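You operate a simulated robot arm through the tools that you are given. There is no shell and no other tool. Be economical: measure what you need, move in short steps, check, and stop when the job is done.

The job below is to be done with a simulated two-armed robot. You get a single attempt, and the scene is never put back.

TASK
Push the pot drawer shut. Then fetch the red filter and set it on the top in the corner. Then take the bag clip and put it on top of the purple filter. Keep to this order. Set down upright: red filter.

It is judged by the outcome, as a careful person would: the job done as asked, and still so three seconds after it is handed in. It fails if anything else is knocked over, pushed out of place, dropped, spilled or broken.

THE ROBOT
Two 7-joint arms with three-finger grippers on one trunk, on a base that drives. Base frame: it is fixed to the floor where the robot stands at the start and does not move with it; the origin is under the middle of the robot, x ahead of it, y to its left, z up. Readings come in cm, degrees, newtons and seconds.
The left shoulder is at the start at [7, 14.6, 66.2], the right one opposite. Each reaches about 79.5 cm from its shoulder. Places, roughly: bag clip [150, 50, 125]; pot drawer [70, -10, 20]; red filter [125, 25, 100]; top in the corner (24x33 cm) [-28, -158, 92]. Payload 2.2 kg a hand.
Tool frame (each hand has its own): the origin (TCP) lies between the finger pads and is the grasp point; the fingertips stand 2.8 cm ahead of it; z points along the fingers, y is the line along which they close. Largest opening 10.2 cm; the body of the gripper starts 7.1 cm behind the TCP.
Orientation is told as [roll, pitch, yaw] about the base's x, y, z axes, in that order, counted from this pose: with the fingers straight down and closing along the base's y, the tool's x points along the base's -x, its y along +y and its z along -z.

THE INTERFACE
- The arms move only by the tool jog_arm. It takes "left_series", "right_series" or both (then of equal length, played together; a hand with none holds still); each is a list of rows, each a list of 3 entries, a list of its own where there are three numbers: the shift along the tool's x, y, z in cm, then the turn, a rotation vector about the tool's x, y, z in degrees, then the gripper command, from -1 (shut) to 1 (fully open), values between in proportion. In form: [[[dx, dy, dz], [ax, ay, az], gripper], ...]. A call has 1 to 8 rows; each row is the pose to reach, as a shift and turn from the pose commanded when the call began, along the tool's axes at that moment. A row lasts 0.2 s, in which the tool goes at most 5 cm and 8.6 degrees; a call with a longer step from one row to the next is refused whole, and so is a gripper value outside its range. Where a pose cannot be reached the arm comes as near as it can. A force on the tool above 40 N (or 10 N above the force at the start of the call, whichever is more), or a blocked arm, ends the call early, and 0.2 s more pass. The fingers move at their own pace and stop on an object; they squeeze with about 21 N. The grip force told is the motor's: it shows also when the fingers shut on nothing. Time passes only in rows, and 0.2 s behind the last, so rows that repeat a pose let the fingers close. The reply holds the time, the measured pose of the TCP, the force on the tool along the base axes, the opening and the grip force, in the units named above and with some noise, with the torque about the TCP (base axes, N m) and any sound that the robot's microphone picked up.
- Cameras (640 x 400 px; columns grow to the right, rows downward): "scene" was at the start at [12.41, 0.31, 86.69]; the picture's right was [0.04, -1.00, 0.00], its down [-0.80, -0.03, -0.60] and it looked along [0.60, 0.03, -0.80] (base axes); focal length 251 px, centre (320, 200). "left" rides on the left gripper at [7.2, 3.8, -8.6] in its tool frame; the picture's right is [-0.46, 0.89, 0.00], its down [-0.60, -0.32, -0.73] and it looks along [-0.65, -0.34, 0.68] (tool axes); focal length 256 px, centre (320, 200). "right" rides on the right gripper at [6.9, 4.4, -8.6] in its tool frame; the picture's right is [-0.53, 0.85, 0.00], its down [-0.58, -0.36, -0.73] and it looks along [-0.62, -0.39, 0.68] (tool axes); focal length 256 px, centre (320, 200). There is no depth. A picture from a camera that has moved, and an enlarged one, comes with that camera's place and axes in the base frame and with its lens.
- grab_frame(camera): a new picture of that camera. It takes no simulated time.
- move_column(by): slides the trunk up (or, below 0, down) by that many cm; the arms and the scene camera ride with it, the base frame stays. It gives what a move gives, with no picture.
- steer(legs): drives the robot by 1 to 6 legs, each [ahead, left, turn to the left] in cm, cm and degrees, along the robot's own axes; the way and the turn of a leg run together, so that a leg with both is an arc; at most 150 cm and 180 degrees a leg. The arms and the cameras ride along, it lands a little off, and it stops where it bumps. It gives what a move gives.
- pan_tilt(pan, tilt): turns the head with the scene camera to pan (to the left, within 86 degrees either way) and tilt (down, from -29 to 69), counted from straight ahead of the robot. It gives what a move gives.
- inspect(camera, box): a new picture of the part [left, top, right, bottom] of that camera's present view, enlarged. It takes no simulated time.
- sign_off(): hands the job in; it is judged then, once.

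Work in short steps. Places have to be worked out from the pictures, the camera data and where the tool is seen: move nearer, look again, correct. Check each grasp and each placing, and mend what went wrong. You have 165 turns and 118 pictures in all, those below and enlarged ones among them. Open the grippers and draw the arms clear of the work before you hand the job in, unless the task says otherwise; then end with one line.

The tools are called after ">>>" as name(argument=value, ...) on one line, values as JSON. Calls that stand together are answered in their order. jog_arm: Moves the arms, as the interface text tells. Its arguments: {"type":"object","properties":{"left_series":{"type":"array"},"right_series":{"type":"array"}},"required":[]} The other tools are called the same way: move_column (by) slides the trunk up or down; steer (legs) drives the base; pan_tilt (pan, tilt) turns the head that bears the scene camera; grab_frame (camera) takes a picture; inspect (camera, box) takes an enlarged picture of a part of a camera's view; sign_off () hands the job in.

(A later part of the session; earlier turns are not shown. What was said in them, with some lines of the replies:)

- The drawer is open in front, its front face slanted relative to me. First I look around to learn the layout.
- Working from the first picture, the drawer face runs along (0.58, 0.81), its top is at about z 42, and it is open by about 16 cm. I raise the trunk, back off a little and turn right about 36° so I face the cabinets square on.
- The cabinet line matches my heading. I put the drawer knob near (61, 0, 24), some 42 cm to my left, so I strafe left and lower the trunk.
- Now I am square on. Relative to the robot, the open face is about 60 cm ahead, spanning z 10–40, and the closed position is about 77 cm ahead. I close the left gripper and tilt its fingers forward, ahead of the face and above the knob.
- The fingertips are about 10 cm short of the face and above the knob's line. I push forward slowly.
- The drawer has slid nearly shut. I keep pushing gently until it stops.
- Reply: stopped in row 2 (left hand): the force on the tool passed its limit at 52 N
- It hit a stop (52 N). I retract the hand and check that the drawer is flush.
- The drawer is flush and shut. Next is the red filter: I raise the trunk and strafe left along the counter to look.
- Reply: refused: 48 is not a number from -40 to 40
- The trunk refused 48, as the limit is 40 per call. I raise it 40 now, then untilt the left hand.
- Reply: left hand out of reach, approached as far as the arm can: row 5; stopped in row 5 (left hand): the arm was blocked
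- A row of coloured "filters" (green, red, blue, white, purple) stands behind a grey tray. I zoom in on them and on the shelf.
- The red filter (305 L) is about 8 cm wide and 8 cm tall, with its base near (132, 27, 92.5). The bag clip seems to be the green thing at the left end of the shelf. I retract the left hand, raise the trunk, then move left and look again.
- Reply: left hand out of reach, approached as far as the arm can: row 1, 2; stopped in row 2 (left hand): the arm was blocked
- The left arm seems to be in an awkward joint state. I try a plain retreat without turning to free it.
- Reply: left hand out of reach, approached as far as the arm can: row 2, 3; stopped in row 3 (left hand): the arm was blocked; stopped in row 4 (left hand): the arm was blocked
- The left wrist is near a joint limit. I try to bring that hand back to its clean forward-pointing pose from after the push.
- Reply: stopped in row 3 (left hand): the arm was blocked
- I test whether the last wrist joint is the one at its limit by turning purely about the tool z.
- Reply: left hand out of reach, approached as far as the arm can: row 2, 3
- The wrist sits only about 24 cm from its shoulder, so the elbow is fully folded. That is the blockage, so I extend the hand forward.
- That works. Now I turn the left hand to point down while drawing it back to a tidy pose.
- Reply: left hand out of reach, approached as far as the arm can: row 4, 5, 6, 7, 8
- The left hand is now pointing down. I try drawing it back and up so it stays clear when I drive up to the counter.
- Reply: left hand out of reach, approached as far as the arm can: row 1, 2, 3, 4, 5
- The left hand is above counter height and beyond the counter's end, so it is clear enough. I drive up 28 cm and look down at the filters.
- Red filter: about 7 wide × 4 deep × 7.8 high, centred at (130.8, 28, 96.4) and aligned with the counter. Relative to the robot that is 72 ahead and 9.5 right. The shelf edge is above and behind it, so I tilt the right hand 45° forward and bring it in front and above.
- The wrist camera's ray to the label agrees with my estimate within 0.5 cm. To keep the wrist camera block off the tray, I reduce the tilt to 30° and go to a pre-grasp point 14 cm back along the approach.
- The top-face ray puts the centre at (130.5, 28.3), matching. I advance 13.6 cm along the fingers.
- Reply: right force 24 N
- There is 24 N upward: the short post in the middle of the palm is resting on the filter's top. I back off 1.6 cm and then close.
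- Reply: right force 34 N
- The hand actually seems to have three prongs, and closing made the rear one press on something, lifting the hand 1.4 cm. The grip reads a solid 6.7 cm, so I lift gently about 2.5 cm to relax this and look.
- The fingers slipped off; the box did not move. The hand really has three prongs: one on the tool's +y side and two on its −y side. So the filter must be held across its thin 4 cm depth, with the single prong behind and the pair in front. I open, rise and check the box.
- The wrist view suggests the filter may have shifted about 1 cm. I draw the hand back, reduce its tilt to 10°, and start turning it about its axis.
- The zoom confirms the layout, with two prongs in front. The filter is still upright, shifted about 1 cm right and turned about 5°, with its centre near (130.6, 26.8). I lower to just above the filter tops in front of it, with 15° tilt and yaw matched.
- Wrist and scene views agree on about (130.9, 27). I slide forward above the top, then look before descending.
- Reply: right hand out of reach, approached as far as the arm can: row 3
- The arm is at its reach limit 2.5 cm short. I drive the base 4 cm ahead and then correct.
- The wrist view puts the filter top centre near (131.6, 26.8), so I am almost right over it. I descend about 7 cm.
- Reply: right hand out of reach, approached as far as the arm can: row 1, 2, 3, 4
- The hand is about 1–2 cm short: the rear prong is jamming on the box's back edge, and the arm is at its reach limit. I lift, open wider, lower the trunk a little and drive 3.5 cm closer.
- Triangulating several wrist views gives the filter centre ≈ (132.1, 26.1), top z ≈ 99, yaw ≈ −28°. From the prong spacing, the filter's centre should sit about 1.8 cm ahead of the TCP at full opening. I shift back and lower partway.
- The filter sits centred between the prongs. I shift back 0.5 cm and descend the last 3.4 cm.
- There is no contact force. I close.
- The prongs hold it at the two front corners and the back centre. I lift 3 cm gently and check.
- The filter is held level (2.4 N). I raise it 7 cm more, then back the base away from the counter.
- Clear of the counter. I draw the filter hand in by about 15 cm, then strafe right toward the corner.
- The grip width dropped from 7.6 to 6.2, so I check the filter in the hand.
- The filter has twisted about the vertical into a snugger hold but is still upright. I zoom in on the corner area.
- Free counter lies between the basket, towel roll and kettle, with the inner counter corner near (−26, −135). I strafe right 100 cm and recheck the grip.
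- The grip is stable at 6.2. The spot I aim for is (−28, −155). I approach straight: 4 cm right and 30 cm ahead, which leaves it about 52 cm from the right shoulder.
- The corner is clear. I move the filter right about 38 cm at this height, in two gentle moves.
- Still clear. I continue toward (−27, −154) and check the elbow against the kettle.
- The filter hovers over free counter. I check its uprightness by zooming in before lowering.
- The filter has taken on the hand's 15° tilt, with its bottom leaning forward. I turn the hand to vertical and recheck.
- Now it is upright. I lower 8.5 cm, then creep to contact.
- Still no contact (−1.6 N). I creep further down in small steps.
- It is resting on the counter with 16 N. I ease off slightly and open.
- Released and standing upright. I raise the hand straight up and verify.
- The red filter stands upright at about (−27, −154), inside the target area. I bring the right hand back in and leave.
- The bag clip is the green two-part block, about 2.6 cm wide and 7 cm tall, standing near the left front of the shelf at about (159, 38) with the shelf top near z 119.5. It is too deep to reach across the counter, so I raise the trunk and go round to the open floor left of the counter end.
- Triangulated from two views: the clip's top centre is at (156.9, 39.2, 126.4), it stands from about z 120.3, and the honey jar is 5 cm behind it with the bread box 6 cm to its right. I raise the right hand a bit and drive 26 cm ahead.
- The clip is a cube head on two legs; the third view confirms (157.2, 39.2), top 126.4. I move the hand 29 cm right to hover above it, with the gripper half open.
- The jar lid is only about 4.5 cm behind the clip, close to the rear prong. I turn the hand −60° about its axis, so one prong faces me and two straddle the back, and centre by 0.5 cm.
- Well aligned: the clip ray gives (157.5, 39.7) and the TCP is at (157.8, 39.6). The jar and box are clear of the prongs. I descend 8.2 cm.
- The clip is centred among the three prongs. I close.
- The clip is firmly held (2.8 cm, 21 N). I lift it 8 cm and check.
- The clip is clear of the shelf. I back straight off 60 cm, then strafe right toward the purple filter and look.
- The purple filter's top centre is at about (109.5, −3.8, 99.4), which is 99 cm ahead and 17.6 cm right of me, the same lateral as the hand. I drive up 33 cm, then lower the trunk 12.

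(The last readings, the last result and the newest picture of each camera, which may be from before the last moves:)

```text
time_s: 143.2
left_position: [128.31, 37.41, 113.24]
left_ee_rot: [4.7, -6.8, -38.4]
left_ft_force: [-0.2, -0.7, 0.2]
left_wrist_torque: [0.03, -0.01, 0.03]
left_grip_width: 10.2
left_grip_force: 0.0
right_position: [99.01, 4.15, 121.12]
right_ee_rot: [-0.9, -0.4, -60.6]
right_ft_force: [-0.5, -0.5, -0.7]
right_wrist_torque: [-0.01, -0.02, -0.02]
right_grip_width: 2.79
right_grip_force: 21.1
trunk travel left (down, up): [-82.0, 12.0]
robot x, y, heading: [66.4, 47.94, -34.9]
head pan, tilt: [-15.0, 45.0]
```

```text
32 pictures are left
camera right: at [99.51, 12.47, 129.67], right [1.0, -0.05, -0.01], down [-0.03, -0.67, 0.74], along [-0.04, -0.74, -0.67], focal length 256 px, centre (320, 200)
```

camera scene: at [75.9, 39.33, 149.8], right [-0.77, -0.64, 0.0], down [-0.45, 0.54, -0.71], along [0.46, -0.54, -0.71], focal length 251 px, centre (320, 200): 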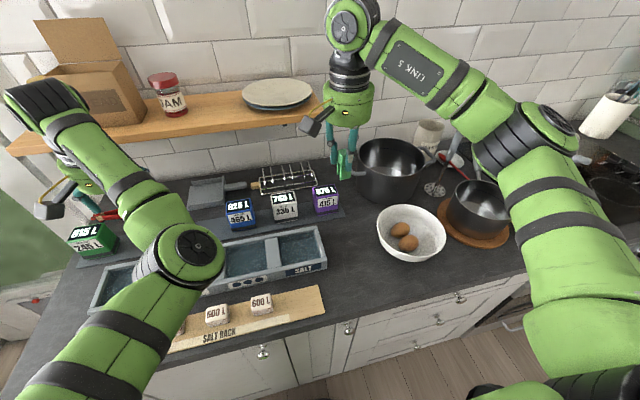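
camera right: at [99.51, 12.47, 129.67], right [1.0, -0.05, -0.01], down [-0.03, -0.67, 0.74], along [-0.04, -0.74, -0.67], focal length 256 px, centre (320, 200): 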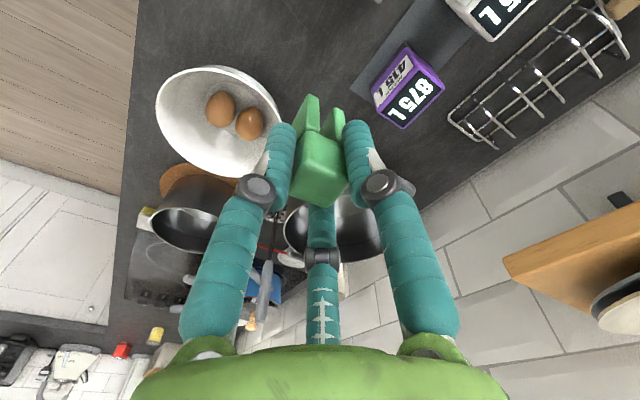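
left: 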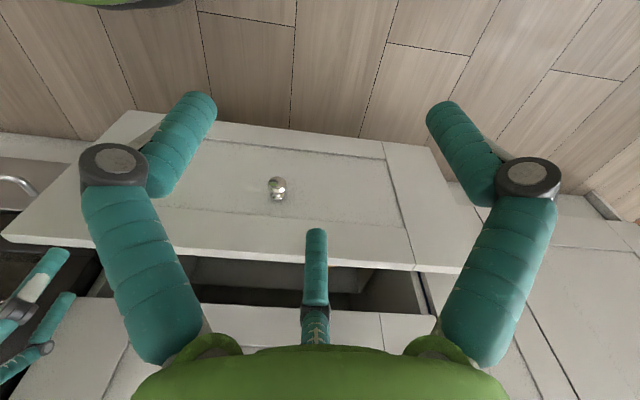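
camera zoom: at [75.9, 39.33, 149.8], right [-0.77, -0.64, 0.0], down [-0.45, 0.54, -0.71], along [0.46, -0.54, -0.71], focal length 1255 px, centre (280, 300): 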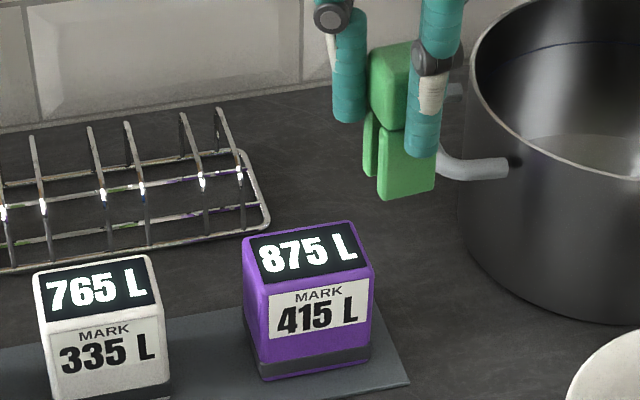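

Two views agree: the purple filter's top centre is (110.0, −3.2, 99.2), and the clip's bottom is about 5.7 cm below the TCP. I move horizontally over it first.

>>> jog_arm(right_series=[[[-3, 1.5, 0], [0, 0, 0], -1], [[-6, 3, 0], [0, 0, 0], -1], [[-9, 4.6, 0], [0, 0, 0], -1], [[-11.6, 5.9, 0], [0, 0, 0], -1]])

>>> inspect(camera="scene", box=[228, 80, 420, 220])

>>> grab_frame(camera="right")

```text
time_s: 144.2
left_position: [128.46, 37.6, 113.19]
left_ee_rot: [4.8, -7.0, -38.4]
left_ft_force: [0.1, 0.0, 0.0]
left_wrist_torque: [0.01, 0.04, -0.02]
left_grip_width: 10.2
left_grip_force: 0.1
right_position: [108.48, -2.14, 121.36]
right_ee_rot: [-1.0, -0.7, -60.3]
right_ft_force: [0.0, 0.3, 0.4]
right_wrist_torque: [-0.02, 0.0, 0.0]
right_grip_width: 2.8
right_grip_force: 21.0
right hand out of reach, approached as far as the arm can: row 4
trunk travel left (down, up): [-82.0, 12.0]
robot x, y, heading: [66.51, 48.71, -35.1]
head pan, tilt: [-15.0, 45.0]
```

```text
2.86 times, centred on (324, 150) of scene
camera zoom: at [76.05, 39.49, 149.79], right [-0.77, -0.64, 0.0], down [-0.46, 0.54, -0.71], along [0.45, -0.54, -0.71], focal length 717 px, centre (309, 343)
```

zoom: 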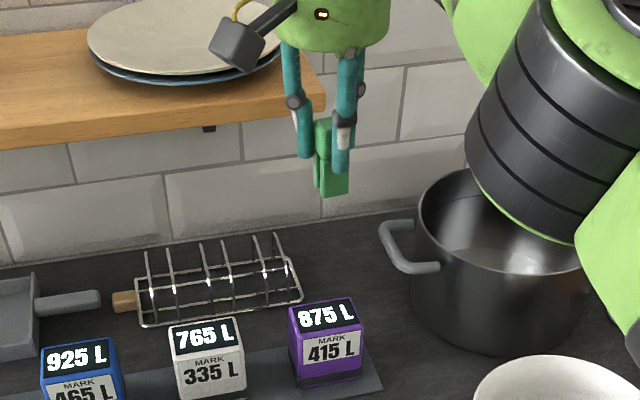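

```text
30 pictures are left
camera right: at [109.01, 6.2, 129.82], right [1.0, -0.05, -0.01], down [-0.02, -0.67, 0.74], along [-0.04, -0.74, -0.67], focal length 256 px, centre (320, 200)
```

right: 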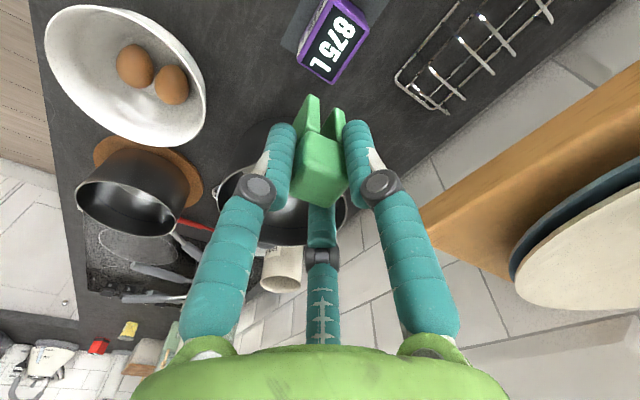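

The hand is 1.5 cm short at full stretch; lowering brings the wrist nearer shoulder height, which should help. I descend 10 cm and check.

>>> jog_arm(right_series=[[[0, 0, 2.5], [0, 0, 0], -1], [[0, 0, 5], [0, 0, 0], -1], [[0, 0, 7.5], [0, 0, 0], -1], [[0, 0, 10], [0, 0, 0], -1]])

>>> inspect(camera="scene", box=[264, 120, 392, 220])

```text
time_s: 145.2
left_position: [128.21, 37.37, 113.22]
left_ee_rot: [4.9, -6.8, -38.4]
left_ft_force: [0.4, 0.4, 0.1]
left_wrist_torque: [-0.02, -0.01, 0.01]
left_grip_width: 10.21
left_grip_force: 0.1
right_position: [108.34, -2.4, 110.99]
right_ee_rot: [-0.9, -0.4, -60.6]
right_ft_force: [0.6, 0.6, -0.1]
right_wrist_torque: [0.02, -0.02, 0.02]
right_grip_width: 2.81
right_grip_force: 21.0
trunk travel left (down, up): [-82.0, 12.0]
robot x, y, heading: [66.5, 48.55, -35.2]
head pan, tilt: [-15.0, 45.0]
```

```text
4.00 times, centred on (328, 170) of scene
camera zoom: at [75.94, 39.22, 149.79], right [-0.77, -0.64, 0.0], down [-0.45, 0.54, -0.71], along [0.45, -0.54, -0.71], focal length 1004 px, centre (288, 320)
```

zoom: 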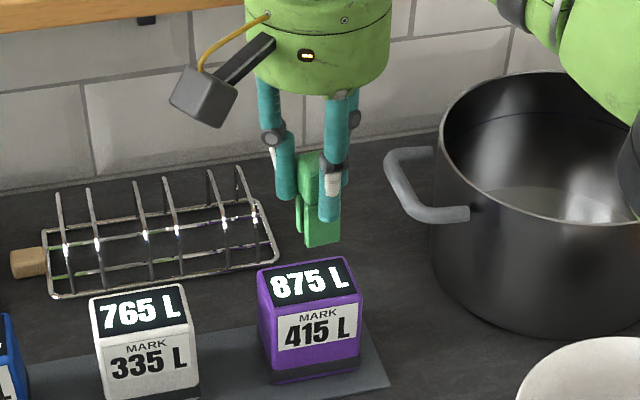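

>>> jog_arm(right_series=[[[-0.7, 0.5, 1], [0, 0, 0], -1], [[-1.4, 1.0, 2.5], [0, 0, 0], -1], [[-1.4, 1.0, 3.5], [0, 0, 0], -1]])

>>> inspect(camera="scene", box=[264, 120, 392, 220])

>>> inspect(camera="right", box=[240, 40, 400, 220])

```text
time_s: 146.0
left_position: [128.25, 37.46, 113.27]
left_ee_rot: [4.8, -7.0, -38.4]
left_ft_force: [-1.6, -0.1, 0.3]
left_wrist_torque: [-0.02, -0.02, 0.01]
left_grip_width: 10.2
left_grip_force: 0.1
right_position: [109.65, -3.02, 107.5]
right_ee_rot: [-0.9, -0.6, -60.6]
right_ft_force: [0.0, 0.3, -0.5]
right_wrist_torque: [0.02, -0.02, -0.04]
right_grip_width: 2.8
right_grip_force: 20.4
trunk travel left (down, up): [-82.0, 12.0]
robot x, y, heading: [66.59, 48.48, -35.2]
head pan, tilt: [-15.0, 45.0]
```

```text
4.00 times, centred on (328, 170) of scene
camera zoom: at [75.86, 39.3, 149.8], right [-0.77, -0.64, 0.0], down [-0.45, 0.54, -0.71], along [0.45, -0.54, -0.71], focal length 1004 px, centre (288, 320)
```

zoom: 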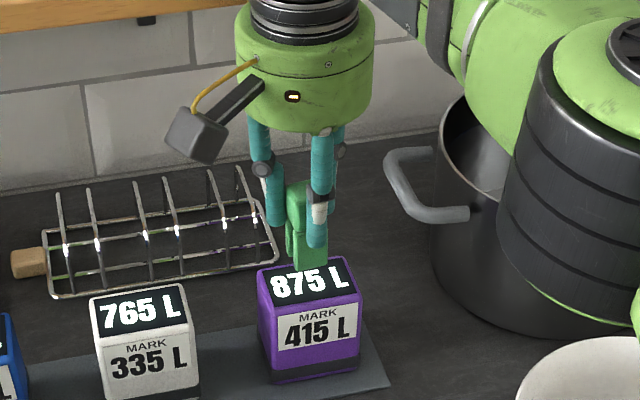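

```text
2.22 times, centred on (320, 130) of right
camera zoom: at [110.33, 5.2, 116.03], right [1.0, -0.05, -0.01], down [-0.03, -0.67, 0.74], along [-0.04, -0.74, -0.67], focal length 569 px, centre (320, 356)
```

zoom: 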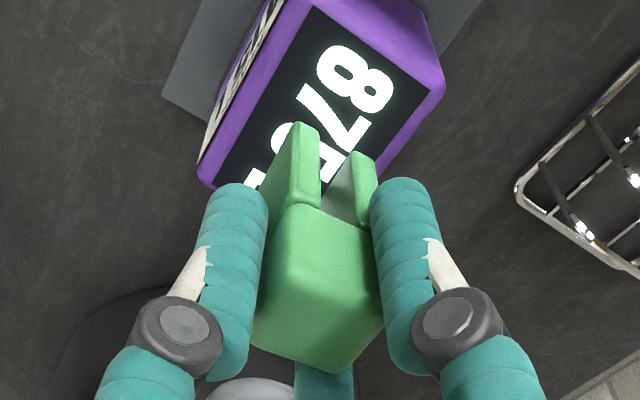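

The clip is within 0.5 cm of the purple filter's centre. I nudge by 0.4 cm and lower slowly to contact.

>>> jog_arm(right_series=[[[-0.4, 0.1, 0.6], [0, 0, 0], -1], [[-0.4, 0.1, 1.2], [0, 0, 0], -1], [[-0.4, 0.1, 1.7], [0, 0, 0], -1]])

>>> jog_arm(right_series=[[[0, 0, 0.25], [0, 0, 0], -1], [[0, 0, 0.5], [0, 0, 0], -1], [[0, 0, 0.75], [0, 0, 0], -1]])

>>> inspect(camera="scene", box=[280, 140, 376, 220])

```text
time_s: 146.8
left_position: [128.29, 37.34, 113.27]
left_ee_rot: [4.8, -7.0, -38.4]
left_ft_force: [-0.2, -0.1, 0.6]
left_wrist_torque: [0.0, -0.03, 0.01]
left_grip_width: 10.19
left_grip_force: 0.1
right_position: [109.81, -3.42, 105.89]
right_ee_rot: [-0.9, -0.6, -60.6]
right_ft_force: [0.2, -0.3, -0.3]
right_wrist_torque: [-0.02, -0.01, 0.03]
right_grip_width: 2.78
right_grip_force: 20.7
trunk travel left (down, up): [-82.0, 12.0]
robot x, y, heading: [66.75, 48.31, -35.1]
head pan, tilt: [-15.0, 45.0]
```

```text
time_s: 147.6
left_position: [128.32, 37.37, 113.05]
left_ee_rot: [4.7, -6.9, -38.4]
left_ft_force: [0.1, -0.1, -0.1]
left_wrist_torque: [0.01, 0.04, -0.03]
left_grip_width: 10.2
left_grip_force: 0.1
right_position: [109.76, -3.18, 105.18]
right_ee_rot: [-1.0, -0.4, -60.6]
right_ft_force: [-0.1, -0.4, -0.1]
right_wrist_torque: [-0.03, 0.01, 0.02]
right_grip_width: 2.77
right_grip_force: 21.1
trunk travel left (down, up): [-82.0, 12.0]
robot x, y, heading: [66.46, 48.47, -34.8]
head pan, tilt: [-15.0, 45.0]
```

```text
5.00 times, centred on (328, 180) of scene
camera zoom: at [75.93, 39.34, 149.79], right [-0.77, -0.64, 0.0], down [-0.45, 0.54, -0.71], along [0.45, -0.54, -0.71], focal length 1255 px, centre (280, 300)
```

zoom: 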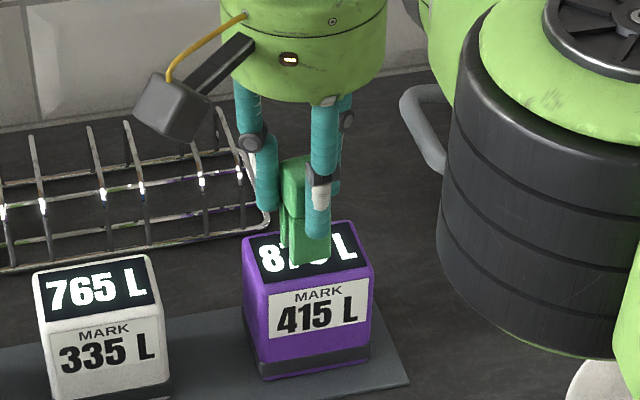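

Nearly touching. I continue in 0.25 cm steps.

>>> jog_arm(right_series=[[[0, 0, 0.25], [0, 0, 0], -1], [[0, 0, 0.5], [0, 0, 0], -1], [[0, 0, 0.75], [0, 0, 0], -1]])

```text
time_s: 148.4
left_position: [128.12, 37.46, 113.34]
left_ee_rot: [4.8, -6.9, -38.4]
left_ft_force: [0.1, -0.7, 0.4]
left_wrist_torque: [0.01, 0.01, -0.02]
left_grip_width: 10.2
left_grip_force: 0.1
right_position: [109.69, -3.24, 104.88]
right_ee_rot: [-0.8, -0.7, -60.5]
right_ft_force: [3.7, -0.2, 17.1]
right_wrist_torque: [-0.01, -0.33, 0.01]
right_grip_width: 2.82
right_grip_force: 21.0
right hand out of reach, approached as far as the arm can: row 2
trunk travel left (down, up): [-82.0, 12.0]
robot x, y, heading: [66.06, 48.57, -35.1]
head pan, tilt: [-15.0, 45.0]
```

Contact at 17 N. I ease up 0.4 cm and open partway.

>>> jog_arm(right_series=[[[0, 0, -0.4], [0, 0, 0], -1], [[0, 0, -0.4], [0, 0, 0], -0.3], [[0, 0, -0.4], [0, 0, 0], 0.2], [[0, 0, -0.4], [0, 0, 0], 0.2]])

>>> inspect(camera="scene", box=[280, 140, 376, 220])

```text
time_s: 149.4
left_position: [128.3, 37.36, 113.17]
left_ee_rot: [4.7, -6.7, -38.4]
left_ft_force: [0.1, 0.1, 0.3]
left_wrist_torque: [-0.01, 0.01, -0.02]
left_grip_width: 10.2
left_grip_force: 0.0
right_position: [109.83, -3.44, 104.85]
right_ee_rot: [-0.9, -0.8, -60.5]
right_ft_force: [0.0, -0.1, 0.8]
right_wrist_torque: [-0.02, -0.02, 0.01]
right_grip_width: 6.12
right_grip_force: 0.1
right hand out of reach, approached as far as the arm can: row 1
trunk travel left (down, up): [-82.0, 12.0]
robot x, y, heading: [67.06, 48.75, -35.3]
head pan, tilt: [-15.0, 45.0]
```

```text
5.00 times, centred on (328, 180) of scene
camera zoom: at [75.96, 39.34, 149.79], right [-0.77, -0.64, 0.0], down [-0.45, 0.54, -0.71], along [0.45, -0.54, -0.71], focal length 1255 px, centre (280, 300)
```

zoom: 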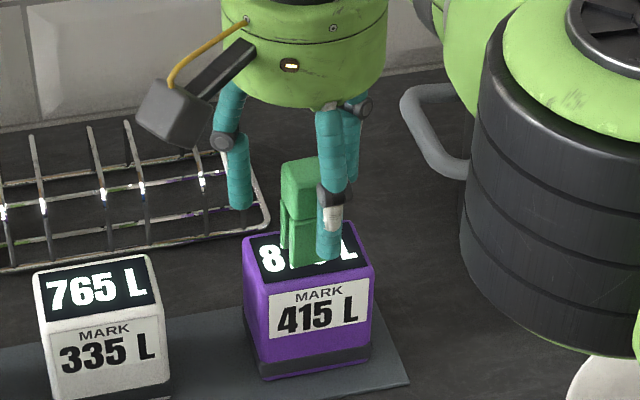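

The clip stands free. I raise the hand straight up.

>>> jog_arm(right_series=[[[0, 0, -1.2], [0, 0, 0], 0.3], [[0, 0, -3], [0, 0, 0], 0.3], [[0, 0, -5.5], [0, 0, 0], 0.3], [[0, 0, -8.5], [0, 0, 0], 0.3], [[0, 0, -11.5], [0, 0, 0], 0.3]])

>>> inspect(camera="scene", box=[248, 100, 408, 220])

```text
time_s: 150.6
left_position: [128.3, 37.47, 113.29]
left_ee_rot: [4.6, -6.9, -38.4]
left_ft_force: [-0.1, 0.3, -0.7]
left_wrist_torque: [-0.01, 0.0, 0.03]
left_grip_width: 10.21
left_grip_force: 0.0
right_position: [109.11, -2.62, 116.49]
right_ee_rot: [-1.0, -0.6, -60.6]
right_ft_force: [0.0, -0.2, 0.3]
right_wrist_torque: [-0.02, -0.01, -0.03]
right_grip_width: 6.65
right_grip_force: 0.0
right hand out of reach, approached as far as the arm can: row 2, 4, 5
trunk travel left (down, up): [-82.0, 12.0]
robot x, y, heading: [66.44, 48.26, -34.8]
head pan, tilt: [-15.0, 45.0]
```

```text
3.33 times, centred on (328, 160) of scene
camera zoom: at [75.89, 39.51, 149.8], right [-0.77, -0.64, 0.0], down [-0.45, 0.54, -0.71], along [0.45, -0.54, -0.71], focal length 836 px, centre (293, 333)
```

zoom: 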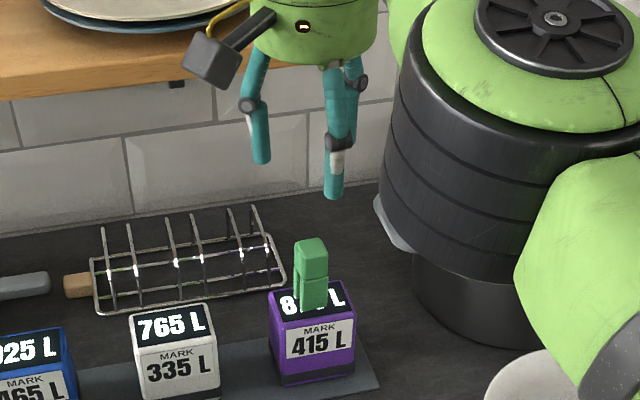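

The clip stands on the purple filter. I raise the trunk and back away from the counter.

>>> move_column(by=10)

>>> steer(legs=[[-38, 0, 0]])

>>> pan_tilt(pan=5, tilt=35)

>>> grab_frame(camera="scene")

>>> inspect(camera="scene", box=[180, 90, 404, 230])

```text
time_s: 151.9
left_position: [128.27, 37.42, 123.24]
left_ee_rot: [4.7, -6.9, -38.4]
left_ft_force: [-0.2, 0.4, 0.3]
left_wrist_torque: [0.02, -0.01, -0.01]
left_grip_width: 10.21
left_grip_force: 0.1
right_position: [109.15, -2.64, 126.49]
right_ee_rot: [-1.0, -0.4, -60.5]
right_ft_force: [0.2, 1.0, -0.9]
right_wrist_torque: [-0.02, -0.03, 0.03]
right_grip_width: 6.63
right_grip_force: 0.1
trunk travel left (down, up): [-92.0, 2.0]
robot x, y, heading: [66.67, 48.83, -35.1]
head pan, tilt: [-15.0, 45.0]
```

```text
time_s: 154.3
left_position: [97.68, 58.64, 123.09]
left_ee_rot: [4.7, -6.8, -38.6]
left_ft_force: [-0.2, -0.2, 0.3]
left_wrist_torque: [-0.01, 0.03, -0.01]
left_grip_width: 10.2
left_grip_force: 0.0
right_position: [78.31, 18.59, 126.2]
right_ee_rot: [-1.1, -0.3, -60.8]
right_ft_force: [0.2, -0.3, 0.5]
right_wrist_torque: [0.02, 0.02, 0.02]
right_grip_width: 6.64
right_grip_force: 0.1
trunk travel left (down, up): [-92.0, 2.0]
robot x, y, heading: [35.86, 69.87, -35.4]
head pan, tilt: [-15.0, 45.0]
```

```text
time_s: 155.2
left_position: [97.42, 58.87, 123.24]
left_ee_rot: [4.7, -6.9, -38.6]
left_ft_force: [0.7, -0.2, -0.2]
left_wrist_torque: [-0.04, 0.0, -0.01]
left_grip_width: 10.21
left_grip_force: 0.1
right_position: [78.15, 18.72, 126.55]
right_ee_rot: [-1.0, -0.5, -60.9]
right_ft_force: [-0.1, -0.5, 0.1]
right_wrist_torque: [-0.01, 0.02, 0.0]
right_grip_width: 6.64
right_grip_force: 0.0
trunk travel left (down, up): [-92.0, 2.0]
robot x, y, heading: [35.69, 70.03, -35.4]
head pan, tilt: [5.0, 35.0]
```

```text
23 pictures are left
camera scene: at [47.46, 62.78, 161.28], right [-0.51, -0.86, 0.0], down [-0.49, 0.29, -0.82], along [0.71, -0.41, -0.57], focal length 251 px, centre (320, 200)
```

scene: 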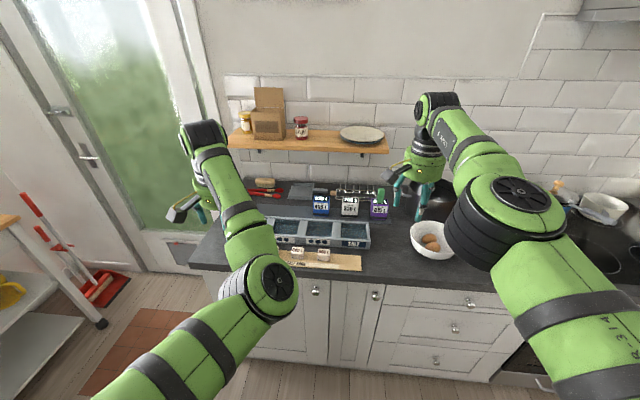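

```text
2.86 times, centred on (292, 160) of scene
camera zoom: at [47.46, 62.78, 161.28], right [-0.51, -0.86, 0.0], down [-0.49, 0.29, -0.82], along [0.71, -0.41, -0.57], focal length 717 px, centre (400, 314)
```

zoom: 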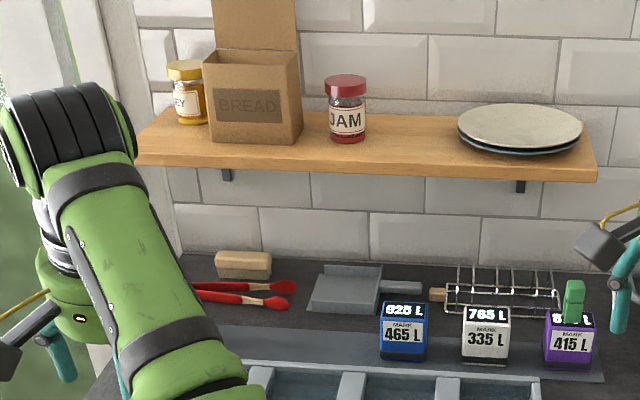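

All is in place here. I open the right gripper fully, back off a little more, and check that the pot drawer is still shut.

>>> steer(legs=[[-12, 0, 0]])

>>> jog_arm(right_series=[[[0, 0, 0], [0, 0, 0], 1], [[0, 0, 0], [0, 0, 0], 1], [[0, 0, 0], [0, 0, 0], 1]])

>>> pan_tilt(pan=-35, tilt=35)

>>> grab_frame(camera="scene")

```text
time_s: 156.4
left_position: [87.96, 65.36, 122.96]
left_ee_rot: [4.8, -6.7, -38.8]
left_ft_force: [0.3, -0.1, 0.2]
left_wrist_torque: [0.06, 0.02, -0.01]
left_grip_width: 10.19
left_grip_force: 0.0
right_position: [68.58, 25.47, 126.11]
right_ee_rot: [-1.1, -0.2, -61.0]
right_ft_force: [0.6, 0.1, 0.6]
right_wrist_torque: [0.03, 0.02, -0.02]
right_grip_width: 6.61
right_grip_force: 0.0
trunk travel left (down, up): [-92.0, 2.0]
robot x, y, heading: [26.02, 76.98, -35.3]
head pan, tilt: [5.0, 35.0]
```

```text
time_s: 157.2
left_position: [87.52, 65.6, 123.22]
left_ee_rot: [4.8, -6.9, -38.8]
left_ft_force: [0.1, -0.3, 0.3]
left_wrist_torque: [0.0, 0.0, -0.03]
left_grip_width: 10.19
left_grip_force: 0.1
right_position: [68.09, 25.74, 126.54]
right_ee_rot: [-1.0, -0.5, -61.0]
right_ft_force: [-0.7, -1.1, -0.2]
right_wrist_torque: [0.0, 0.0, 0.04]
right_grip_width: 10.19
right_grip_force: 0.1
trunk travel left (down, up): [-92.0, 2.0]
robot x, y, heading: [26.44, 76.91, -35.5]
head pan, tilt: [5.0, 35.0]
```

```text
time_s: 158.3
left_position: [87.78, 65.53, 123.23]
left_ee_rot: [4.7, -6.9, -38.9]
left_ft_force: [0.3, 0.1, 0.5]
left_wrist_torque: [-0.03, -0.03, 0.04]
left_grip_width: 10.23
left_grip_force: 0.0
right_position: [68.27, 25.61, 126.4]
right_ee_rot: [-1.1, -0.4, -61.0]
right_ft_force: [0.2, 0.4, 0.2]
right_wrist_torque: [-0.01, -0.02, 0.02]
right_grip_width: 10.19
right_grip_force: 0.1
trunk travel left (down, up): [-92.0, 2.0]
robot x, y, heading: [26.27, 76.9, -35.5]
head pan, tilt: [-35.0, 35.0]
```

```text
21 pictures are left
camera scene: at [33.18, 65.79, 161.27], right [-0.94, -0.34, 0.0], down [-0.19, 0.54, -0.82], along [0.28, -0.77, -0.57], focal length 251 px, centre (320, 200)
```

scene: 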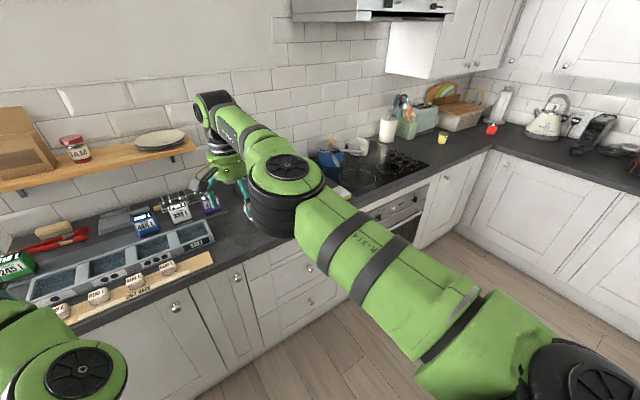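

The drawers are flush, the red filter stands in the corner, the clip is on the purple filter, and both grippers are open and clear. I hand the job in.

>>> sign_off()

```text
The job is handed in.
```

The pot drawer is shut, the red filter stands upright on the top in the corner, and the bag clip stands on top of the purple filter, done in that order and handed in.
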